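You operate a simulated robot arm through the tools that you are given. There is no shell and no other tool. Be economical: measure what you need, move in short steps, check, and stop when the job is done.

Carry out the task below with a simulated robot arm. There is one attempt and no reset: what you move stays moved.

TASK
Take the banded pin and put it on top of the mask filter on the short bench top.

It is judged by the outcome, as a careful person would: the job done as asked, and still so three seconds after it is handed in. It fails if anything else is knocked over, pushed out of place, dropped, spilled or broken.

THE ROBOT
A 6-joint arm with a two-finger parallel gripper, fixed in place. Base frame: the origin is at the foot of the arm, x ahead of it, y to its left, z up; the work surface is at about z = 0. Lengths are in cm, angles in rad, forces in N, time in s.
With the tool pointing down near the work surface it reaches from about 18 to 46 cm from the base axis. Its first joint turns from -1.222 to 1.222 rad. Payload 1.9 kg.
The TCP is the grasp point between the finger pads, 2.3 cm short of the fingertips. In the tool frame z runs along the fingers and y along their closing line. The gripper opens to 9.4 cm. The fingers are 3.8 cm wide and 1 cm thick; the gripper's body (5.4 by 9.6 cm) begins 3.9 cm behind the TCP.
Orientation is that of the tool frame in the base frame, as [roll, pitch, yaw] about the fixed x, y, z axes, in that order (R = Rz(yaw) Ry(pitch) Rx(roll)). With the fingers straight down and closing along the base's y, the tool's x points along the base's -x, its y along +y and its z along -z.

THE INTERFACE
- The arm moves only by the tool jog_arm. Its argument "moves" is a list of rows, each a list of 7 numbers: the opening, from 0 (shut) to 1 (fully open), then the shift along the tool's x, y, z in units of 25 mm (1.0 is 25 mm), then the turn, a rotation vector about the tool's x, y, z in units of 8 degrees (1.0 is 8 degrees). In form: [[hand, dx, dy, dz, ax, ay, az], ...]. A call has 1 to 12 rows; each row shifts and turns the commanded pose from where the row before left it, along the tool's axes as they then stand. A call with a number of a shift or a turn outside -1 to 1 is refused whole. Each row takes 0.2 s and may step no farther than 5 cm and 0.15 rad from the row before; otherwise, or with a gripper value out of range, the whole call is refused. Where a pose cannot be reached the arm comes as near as it can. A force on the tool above 40 N (or 10 N above the force at the start of the call, whichever is more), or a blocked arm, ends the call early, and 0.2 s more pass. Each finger travels about 10.8 cm/s and halts on what it meets, pressing with about 31 N; the grip force reading is that of the motor and also rises with nothing between the fingers. The clock runs only during rows and for 0.2 s after the last one: add rows that do not move to give the fingers time. The reply holds the time, the measured pose of the TCP, the force on the tool along the base axes, the opening and the grip force, in the units named above and with some noise.
- Cameras (640 x 400 px; columns grow to the right, rows downward): "scene" is fixed at [7.31, 33.44, 41.61]; the picture's right is [-0.55, -0.83, 0.00], its down [-0.54, 0.36, -0.76] and it looks along [0.64, -0.42, -0.65] (base axes); focal length 214 px, centre (320, 200). "wrist" rides on the gripper at [-3.9, 0, -4.4] in the tool frame; the picture's right is [0.00, -1.00, 0.00], its down [0.97, 0.00, -0.24] and it looks along [0.24, 0.00, 0.97] (tool axes); focal length 218 px, centre (320, 200). There is no depth. A picture from a camera that has moved, and an enlarged one, comes with that camera's place and axes in the base frame and with its lens.
- camera(camera): a new picture of that camera. No time passes.
- close_up(camera, box): a new picture of the part [left, top, right, bottom] of that camera's present view, enlarged. No time passes.
- sign_off(): hands the job in; it is judged then, once.

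Work in short steps. Places have to be worked out from the pictures, the camera data and where the tool is seen: move nearer, look again, correct. Check each grasp and each placing, and mend what went wrong. You have 90 turns and 42 pictures in all, those below and enlarged ones among them. Open the gripper and draw the arm clear of the work before you hand the job in, unless the task says otherwise; then end with one line.

The tools are called as name(argument=value, ...) on one line, values as JSON. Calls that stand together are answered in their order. jog_arm: Moves the arm, as the interface text tells. Its arguments: {"type":"object","properties":{"moves":{"type":"array"}},"required":["moves"]} The other tools are called the same way: camera (camera) takes a picture; close_up (camera, box) takes an enlarged picture of a part of a camera's view; sign_off () hands the job in.

At the start:

```text
time: 0.0
tool_pos: [25.05, 4.62, 37.56]
ee_rot: [3.14, 0.001, 3.139]
wrist_force: [-0.1, 0.4, 0.4]
gripper_width: 9.39
grip_force: 0.1
```

scene: 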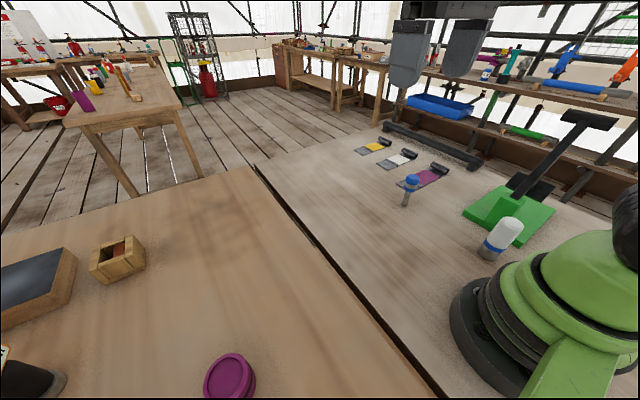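
wrist: 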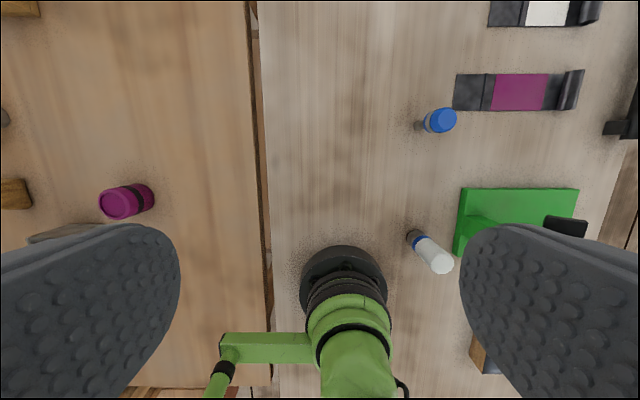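

I'll look closer at the candidates: the white pin with a blue band, the blue-topped pin, and the magenta cylinder.

close_up(camera="scene", box=[340, 120, 560, 270])

close_up(camera="scene", box=[0, 220, 290, 400])

close_up(camera="wrist", box=[380, 0, 640, 290])

close_up(camera="wrist", box=[0, 0, 280, 260])

```text
2.67 times, centred on (450, 195) of scene
camera zoom: at [7.31, 33.44, 41.61], right [-0.55, -0.83, 0.0], down [-0.54, 0.36, -0.76], along [0.64, -0.42, -0.65], focal length 572 px, centre (-27, 213)
```

zoom: 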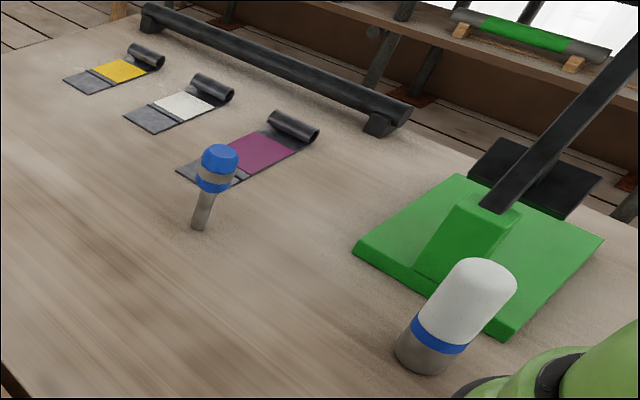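

```text
2.21 times, centred on (145, 310) of scene
camera zoom: at [7.31, 33.44, 41.61], right [-0.55, -0.83, 0.0], down [-0.54, 0.36, -0.76], along [0.64, -0.42, -0.65], focal length 473 px, centre (706, -43)
```

zoom: 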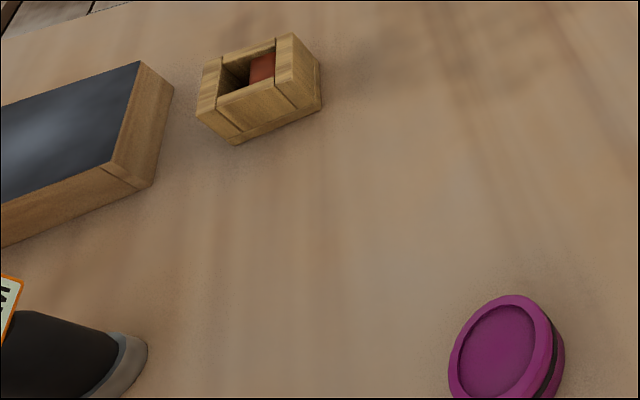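

```text
1.38 times, centred on (510, 145) of wrist
camera zoom: at [28.88, 4.67, 42.02], right [0.0, -1.0, 0.0], down [-0.97, 0.0, 0.24], along [-0.24, 0.0, -0.97], focal length 301 px, centre (58, 276)
```

zoom: 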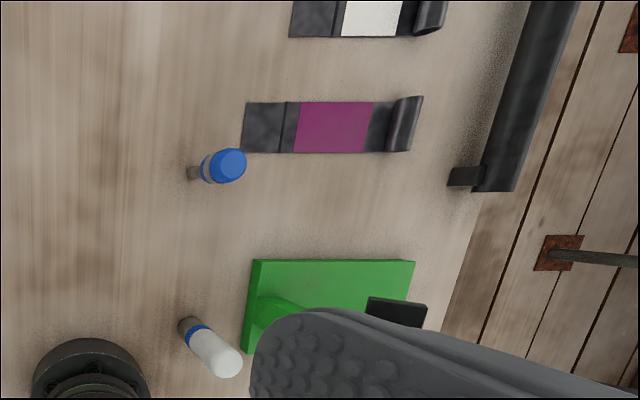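

```text
1.54 times, centred on (140, 130) of wrist
camera zoom: at [28.88, 4.67, 42.02], right [0.0, -1.0, 0.0], down [-0.97, 0.0, 0.24], along [-0.24, 0.0, -0.97], focal length 336 px, centre (597, 308)
```

zoom: 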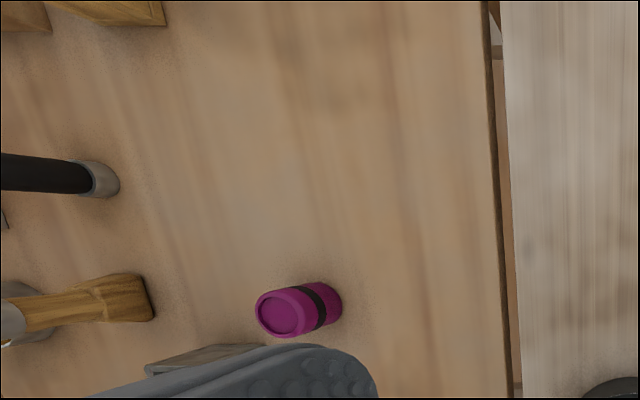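

The magenta can with a recessed lid is the likely mask filter. I'll zoom right in on the two pin candidates.

close_up(camera="scene", box=[390, 165, 434, 213])

close_up(camera="scene", box=[470, 205, 530, 265])

```text
8.33 times, centred on (412, 189) of scene
camera zoom: at [7.31, 33.44, 41.61], right [-0.55, -0.83, 0.0], down [-0.54, 0.36, -0.76], along [0.64, -0.42, -0.65], focal length 1787 px, centre (-447, 292)
```

zoom: 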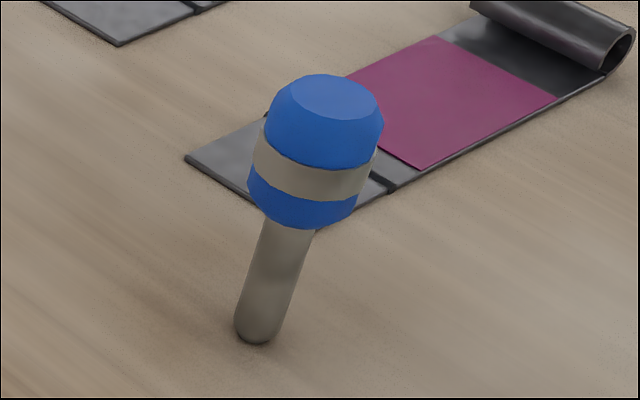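

```text
6.67 times, centred on (500, 235) of scene
camera zoom: at [7.31, 33.44, 41.61], right [-0.55, -0.83, 0.0], down [-0.54, 0.36, -0.76], along [0.64, -0.42, -0.65], focal length 1430 px, centre (-880, -33)
```

zoom: 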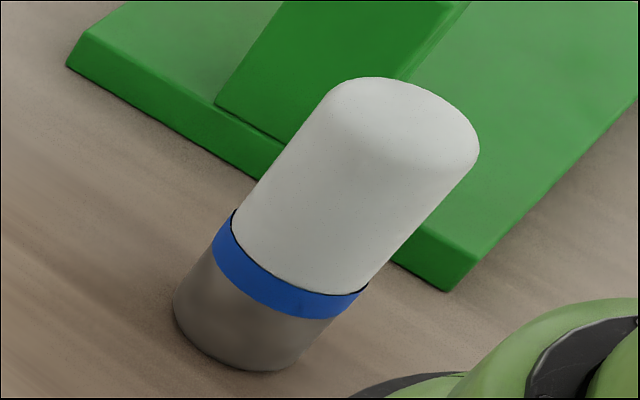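

The banded pin is the blue-headed one with a grey band, standing near (32.5, -12.4) and about 10 cm tall. The filter's top is near (19.3, 40.0, 5.5). I'll move above the pin and check.

jog_arm(moves=[[1, -0.37, -0.85, 0.85, 0, 0, 0], [1, -0.37, -0.85, 0.85, 0, 0, 0], [1, -0.37, -0.85, 0.85, 0, 0, 0], [1, -0.37, -0.85, 0.85, 0, 0, 0], [1, -0.37, -0.85, 0.85, 0, 0, 0], [1, -0.37, -0.85, 0.85, 0, 0, 0], [1, -0.37, -0.85, 0.85, 0, 0, 0], [1, -0.37, -0.85, 0.85, 0, 0, 0], [1, 0, 0, 0, 0, 0, 0]])

camera(camera="wrist")

camera(camera="scene")

```text
time: 2.0
tool_pos: [32.36, -12.3, 20.81]
ee_rot: [3.14, 0.0, -3.14]
wrist_force: [-0.7, -0.8, 0.5]
gripper_width: 9.41
grip_force: 0.0
```

```text
33 pictures are left
camera wrist: at [36.19, -12.33, 25.13], right [0.0, -1.0, 0.0], down [-0.97, 0.0, 0.24], along [-0.24, 0.0, -0.97], focal length 218 px, centre (320, 200)
```

wrist: 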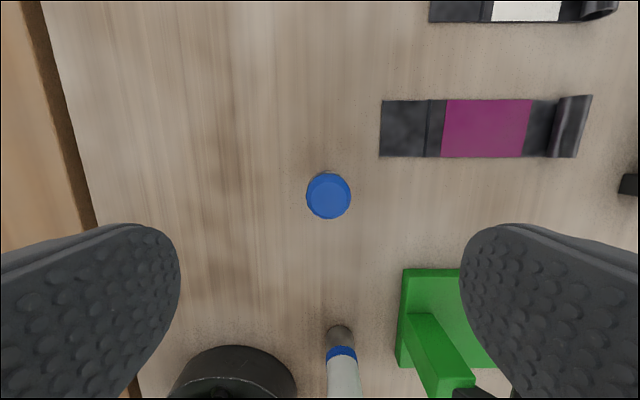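

```text
32 pictures are left
```

scene: 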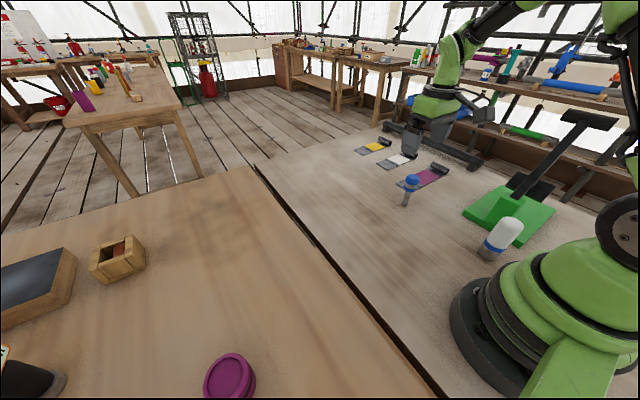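

The head's centre is at about (32.65, -12.85). I'll correct for the offset and descend so the pads sit at mid-head (z ≈ 7.7), then check before closing.

jog_arm(moves=[[1, -0.12, -0.22, 0.5, 0, 0, 0], [1, 0, 0, 0.9, 0, 0, 0], [1, 0, 0, 0.9, 0, 0, 0], [1, 0, 0, 0.9, 0, 0, 0], [1, 0, 0, 0.5, 0, 0, 0], [1, 0, 0, 0, 0, 0, 0]])

camera(camera="wrist")

close_up(camera="scene", box=[370, 120, 470, 220])

```text
time: 3.4
tool_pos: [32.58, -12.83, 11.46]
ee_rot: [3.141, 0.0, 3.141]
wrist_force: [-0.9, -0.7, -0.6]
gripper_width: 9.41
grip_force: 0.0
```

```text
31 pictures are left
camera wrist: at [36.45, -12.82, 15.83], right [0.0, -1.0, 0.0], down [-0.97, 0.0, 0.24], along [-0.24, 0.0, -0.97], focal length 218 px, centre (320, 200)
```

wrist: 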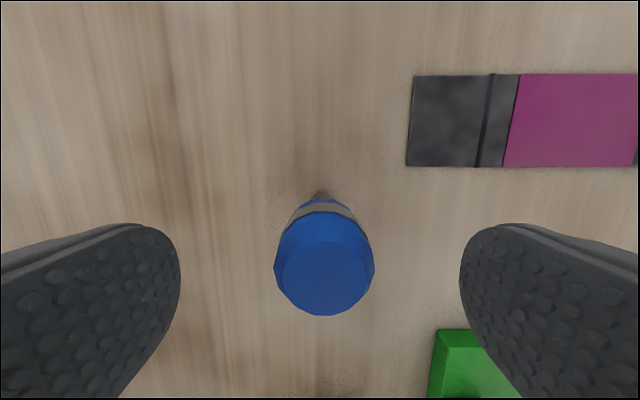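

```text
4.00 times, centred on (420, 170) of scene
camera zoom: at [7.31, 33.44, 41.61], right [-0.55, -0.83, 0.0], down [-0.54, 0.36, -0.76], along [0.64, -0.42, -0.65], focal length 858 px, centre (-80, 320)
```

zoom: 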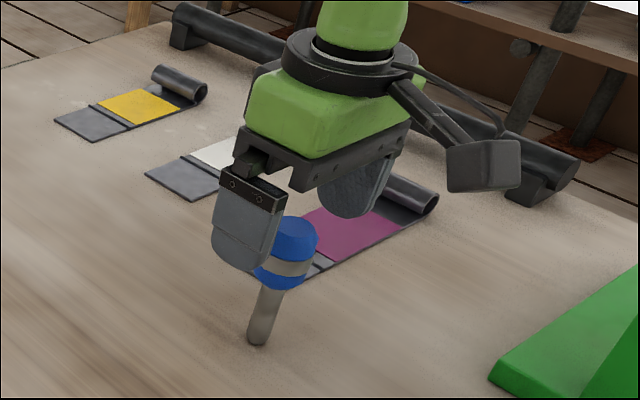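

The head lies between the fingers with its top at z ≈ 9.7 and centre near (32.6, -13.0). I'll lower to z ≈ 7.4 and close.

jog_arm(moves=[[1, 0, -0.06, 0.8, 0, 0, 0], [1, 0, 0, 0.82, 0, 0, 0], [1, 0, 0, 0, 0, 0, 0], [0.6, 0, 0, 0, 0, 0, 0], [0.45, 0, 0, 0, 0, 0, 0], [0.2, 0, 0, 0, 0, 0, 0], [0.2, 0, 0, 0, 0, 0, 0], [0.2, 0, 0, 0, 0, 0, 0]])

close_up(camera="scene", box=[370, 120, 470, 220])

```text
time: 5.2
tool_pos: [32.68, -13.05, 7.4]
ee_rot: [3.139, 0.0, 3.141]
wrist_force: [-0.2, 0.2, 0.0]
gripper_width: 3.3
grip_force: 30.9
```

```text
4.00 times, centred on (420, 170) of scene
camera zoom: at [7.31, 33.44, 41.61], right [-0.55, -0.83, 0.0], down [-0.54, 0.36, -0.76], along [0.64, -0.42, -0.65], focal length 858 px, centre (-80, 320)
```

zoom: 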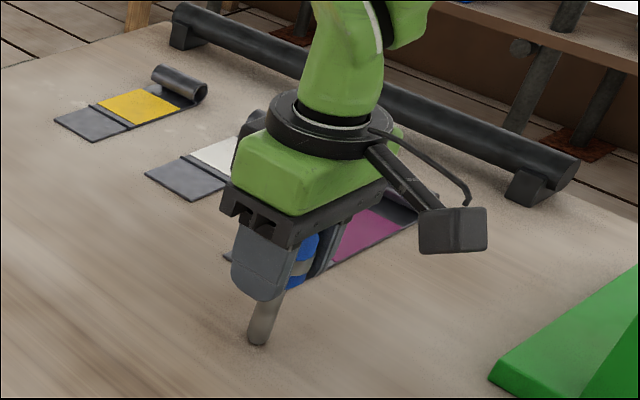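

I've got a firm grip on the head at 3.3 cm, with the pin bottom 7.4 cm below the TCP. Next I lift straight up.

jog_arm(moves=[[0.2, 0, 0, -0.4, 0, 0, 0], [0.2, 0, 0, -0.8, 0, 0, 0], [0.2, 0, 0, -0.9, 0, 0, 0], [0.2, 0, 0, -0.9, 0, 0, 0], [0.2, 0, 0, -0.9, 0, 0, 0], [0.2, 0, 0, -0.9, 0, 0, 0], [0.2, 0, 0, -0.9, 0, 0, 0], [0.2, 0, 0, 0, 0, 0, 0]])

camera(camera="scene")

```text
time: 7.0
tool_pos: [32.72, -13.0, 21.57]
ee_rot: [3.14, 0.0, 3.141]
wrist_force: [0.3, -1.1, -0.9]
gripper_width: 3.31
grip_force: 31.1
```

```text
28 pictures are left
```

scene: 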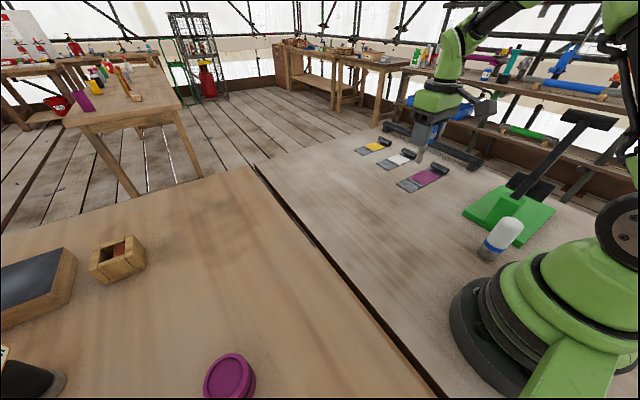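

The pin is held upright. I'll carry it across toward the filter bench at this height, stopping short for a look.

jog_arm(moves=[[0.2, 0.13, 0.5, 0, 0, 0, 0], [0.2, 0.25, 0.97, 0, 0, 0, 0], [0.2, 0.25, 0.97, 0, 0, 0, 0], [0.2, 0.25, 0.97, 0, 0, 0, 0], [0.2, 0.25, 0.97, 0, 0, 0, 0], [0.2, 0.25, 0.97, 0, 0, 0, 0], [0.2, 0.25, 0.97, 0, 0, 0, 0], [0.2, 0.25, 0.97, 0, 0, 0, 0], [0.2, 0.25, 0.97, 0, 0, 0, 0], [0.2, 0.25, 0.97, 0, 0, 0, 0], [0.2, 0.13, 0.5, 0, 0, 0, 0], [0.2, 0, 0, 0, 0, 0, 0]])

jog_arm(moves=[[0.2, 0, 0, 0, 0, 0, -1], [0.2, 0, 0, 0, 0, 0, -1], [0.2, 0, 0, 0, 0, 0, -1], [0.2, 0, 0, 0, 0, 0, -1], [0.2, 0, 0, 0, 0, 0, -1], [0.2, 0, 0, 0, 0, 0, 0]])

camera(camera="wrist")

camera(camera="scene")

```text
time: 9.6
tool_pos: [26.53, 11.17, 21.56]
ee_rot: [3.14, -0.001, -3.141]
wrist_force: [0.4, 0.4, -0.6]
gripper_width: 3.31
grip_force: 31.3
```

```text
time: 11.0
tool_pos: [26.33, 11.34, 21.6]
ee_rot: [3.141, -0.001, -2.441]
wrist_force: [-0.8, 0.3, -2.0]
gripper_width: 3.27
grip_force: 30.7
```

```text
27 pictures are left
camera wrist: at [29.43, 13.82, 26.02], right [0.64, -0.77, 0.0], down [-0.74, -0.63, 0.24], along [-0.18, -0.15, -0.97], focal length 218 px, centre (320, 200)
```

wrist: 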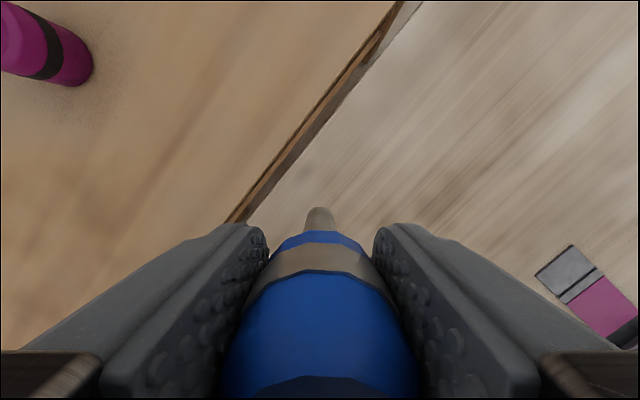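

```text
26 pictures are left
```

scene: 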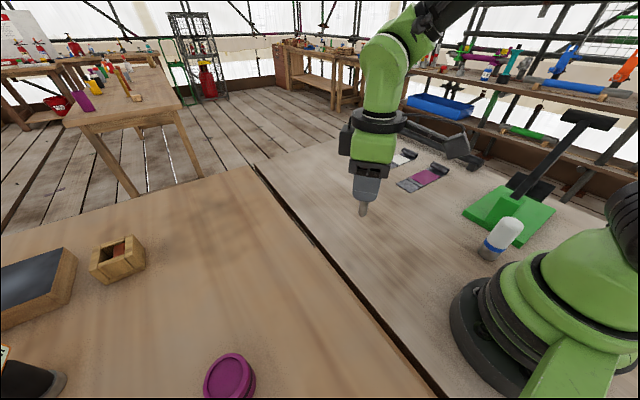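

The pin is steady. I'll turn the tool a bit further toward the radial direction and move to about (21, 34).

jog_arm(moves=[[0.2, 0, 0, 0, 0, 0, -1], [0.2, 0, 0, 0, 0, 0, -1], [0.2, 0, 0, 0, 0, 0, -1], [0.2, -0.5, 0.4, 0, 0, 0, 0], [0.2, -0.9, 0.73, 0, 0, 0, 0], [0.2, -0.9, 0.73, 0, 0, 0, 0], [0.2, -0.9, 0.73, 0, 0, 0, 0], [0.2, -0.9, 0.73, 0, 0, 0, 0], [0.2, -0.9, 0.73, 0, 0, 0, 0], [0.2, -0.9, 0.73, 0, 0, 0, 0], [0.2, -0.5, 0.4, 0, 0, 0, 0], [0.2, 0, 0, 0, 0, 0, 0]])

camera(camera="wrist")

camera(camera="scene")

```text
time: 13.6
tool_pos: [21.92, 31.31, 21.6]
ee_rot: [-3.14, 0.001, -2.024]
wrist_force: [0.5, -1.2, 0.2]
gripper_width: 3.27
grip_force: 31.1
```

```text
25 pictures are left
camera wrist: at [23.6, 34.9, 25.94], right [0.9, -0.44, 0.0], down [-0.43, -0.87, 0.24], along [-0.11, -0.21, -0.97], focal length 218 px, centre (320, 200)
```

wrist: 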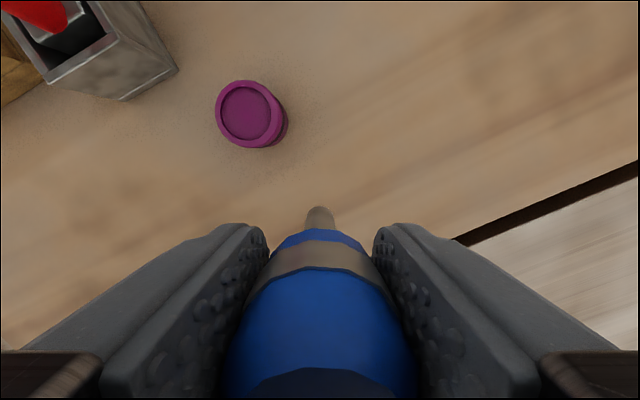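

```text
24 pictures are left
```

scene: 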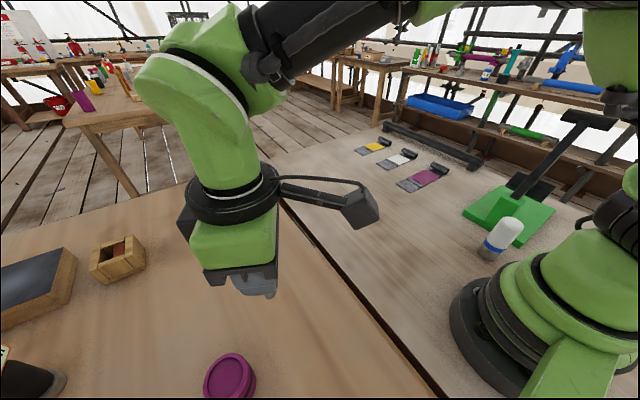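

The filter's top centre is computed at about (19.15, 40.3, 5.7), and the metal box beside it is well clear. I'll move over it and look.

jog_arm(moves=[[0.2, -0.6, 0.6, 0, 0, 0, 0], [0.2, -0.8, 0.75, 0, 0, 0, 0], [0.2, -0.8, 0.75, 0, 0, 0, 0], [0.2, -0.55, 0.48, 0, 0, 0, 0], [0.2, 0, 0, 0.7, 0, 0, 0], [0.2, 0, 0, 0.7, 0, 0, 0], [0.2, 0, 0, 0, 0, 0, 0]])

camera(camera="wrist")

camera(camera="scene")

```text
time: 15.2
tool_pos: [18.98, 40.25, 18.27]
ee_rot: [-3.141, 0.001, -2.026]
wrist_force: [-0.2, 0.3, -0.2]
gripper_width: 3.29
grip_force: 31.0
```

```text
23 pictures are left
camera wrist: at [20.7, 43.78, 22.54], right [0.9, -0.44, 0.0], down [-0.43, -0.87, 0.24], along [-0.11, -0.21, -0.97], focal length 218 px, centre (320, 200)
```

wrist: 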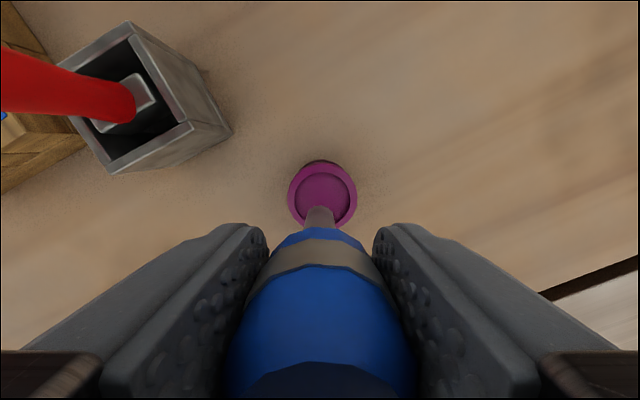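

```text
22 pictures are left
```

scene: 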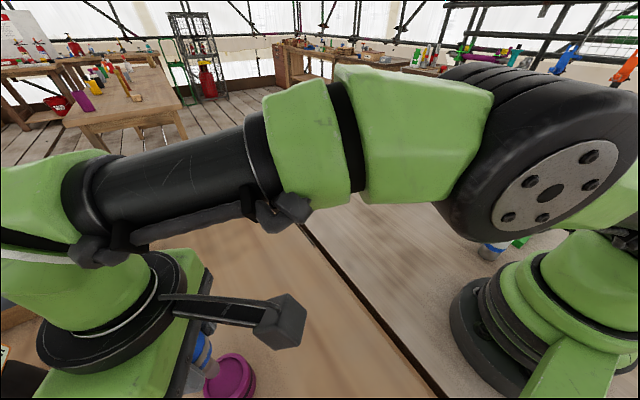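

The pin tip is centred over the filter within about 1 mm. I'll descend until the tip is roughly half a centimetre above the lid and look.

jog_arm(moves=[[0.2, -0.05, -0.02, 0.6, 0, 0, 0], [0.2, 0, 0, 0.7, 0, 0, 0], [0.2, 0, 0, 0.45, 0, 0, 0], [0.2, 0, 0, 0, 0, 0, 0]])

close_up(camera="wrist", box=[240, 130, 400, 270])

close_up(camera="scene", box=[140, 290, 300, 400])

```text
time: 16.2
tool_pos: [19.11, 40.42, 13.82]
ee_rot: [3.141, 0.005, -2.025]
wrist_force: [-0.1, -1.2, 20.6]
gripper_width: 3.32
grip_force: 31.2
```

```text
2.86 times, centred on (320, 200) of wrist
camera zoom: at [20.84, 43.93, 18.32], right [0.9, -0.44, 0.0], down [-0.43, -0.87, 0.23], along [-0.1, -0.21, -0.97], focal length 624 px, centre (320, 200)
```

zoom: 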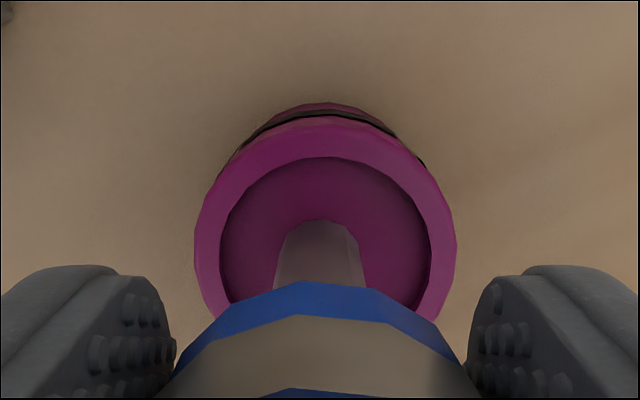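

```text
3.64 times, centred on (220, 345) of scene
camera zoom: at [7.3, 33.43, 41.62], right [-0.55, -0.83, 0.0], down [-0.54, 0.36, -0.76], along [0.64, -0.42, -0.65], focal length 780 px, centre (684, -327)
```

zoom: 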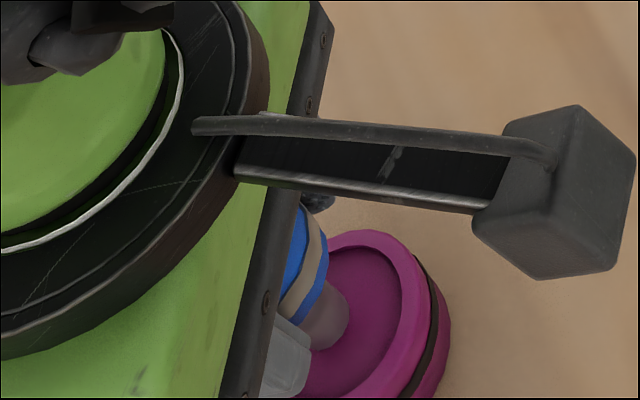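

The tip has already touched the recess floor (20.6 N up), centred in the recess. I'll ease up about 0.8 mm to relieve the press before releasing.

jog_arm(moves=[[0.2, 0, 0, -0.03, 0, 0, 0], [0.2, 0, 0, 0, 0, 0, 0]])

```text
time: 16.8
tool_pos: [19.11, 40.24, 13.86]
ee_rot: [-3.142, 0.002, -2.025]
wrist_force: [1.2, 2.4, 9.8]
gripper_width: 3.28
grip_force: 30.4
```

jog_arm(moves=[[0.2, 0, 0, -0.025, 0, 0, 0], [0.2, 0, 0, 0, 0, 0, 0]])

```text
time: 17.4
tool_pos: [19.09, 40.37, 13.82]
ee_rot: [3.141, -0.002, -2.025]
wrist_force: [-0.8, 0.5, -0.6]
gripper_width: 3.28
grip_force: 30.5
```

Force is now about zero with the pin just at the floor. I'll open gently.

jog_arm(moves=[[0.37, 0, 0, 0, 0, 0, 0], [0.4, 0, 0, 0, 0, 0, 0], [0.45, 0, 0, 0, 0, 0, 0], [0.55, 0, 0, 0, 0, 0, 0], [0.65, 0, 0, 0, 0, 0, 0], [0.65, 0, 0, 0, 0, 0, 0]])

camera(camera="wrist")

```text
time: 18.8
tool_pos: [19.17, 40.51, 13.83]
ee_rot: [3.141, 0.001, -2.023]
wrist_force: [0.2, 0.1, -0.4]
gripper_width: 6.1
grip_force: 0.2
```

```text
19 pictures are left
camera wrist: at [20.83, 43.94, 18.31], right [0.9, -0.44, 0.0], down [-0.43, -0.87, 0.24], along [-0.11, -0.21, -0.97], focal length 218 px, centre (320, 200)
```

wrist: 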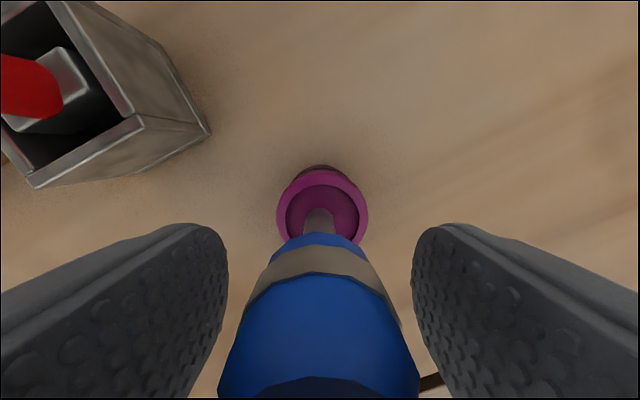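

The pin stands free on the filter. I'll retreat straight up, then draw back toward the base.

jog_arm(moves=[[0.65, 0, 0, -0.3, 0, 0, 0], [0.75, 0, 0, -0.6, 0, 0, 0], [0.8, 0, 0, -0.8, 0, 0, 0], [0.8, 0, 0, -0.9, 0, 0, 0], [0.8, 0, 0, -0.9, 0, 0, 0], [0.8, 0.6, 0, -0.6, 0, 0, 0], [0.8, 0.9, -0.3, 0, 0, 0, 0], [0.8, 0.9, -0.7, 0, 0, 0, 0], [0.8, 0.9, -0.7, 0, 0, 0, 0], [0.8, 0.9, -0.7, 0, 0, 0, 0], [0.8, 0.6, -0.7, 0, 0, 0, 0], [0.8, 0, 0, 0, 0, 0, 0]])

camera(camera="wrist")

camera(camera="scene")

```text
time: 21.4
tool_pos: [20.93, 26.1, 24.17]
ee_rot: [3.141, 0.0, -2.023]
wrist_force: [-0.7, 0.1, 0.7]
gripper_width: 7.55
grip_force: 0.1
```

```text
18 pictures are left
camera wrist: at [22.57, 29.66, 28.6], right [0.9, -0.44, 0.0], down [-0.43, -0.87, 0.24], along [-0.11, -0.21, -0.97], focal length 218 px, centre (320, 200)
```

wrist: 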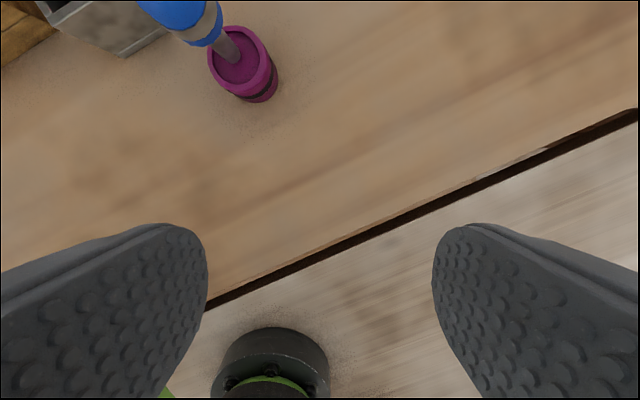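

```text
17 pictures are left
```

scene: 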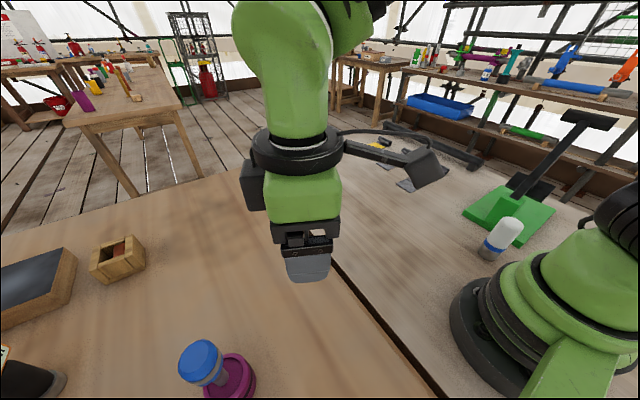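

The pin stands upright in the filter's recess, the gripper is open and clear, and nothing else has moved, so I'm handing the job in.

sign_off()

```text
The job is handed in.
```

The banded pin is standing upright on top of the mask filter; nothing else was moved, and the arm is open and clear of the work.
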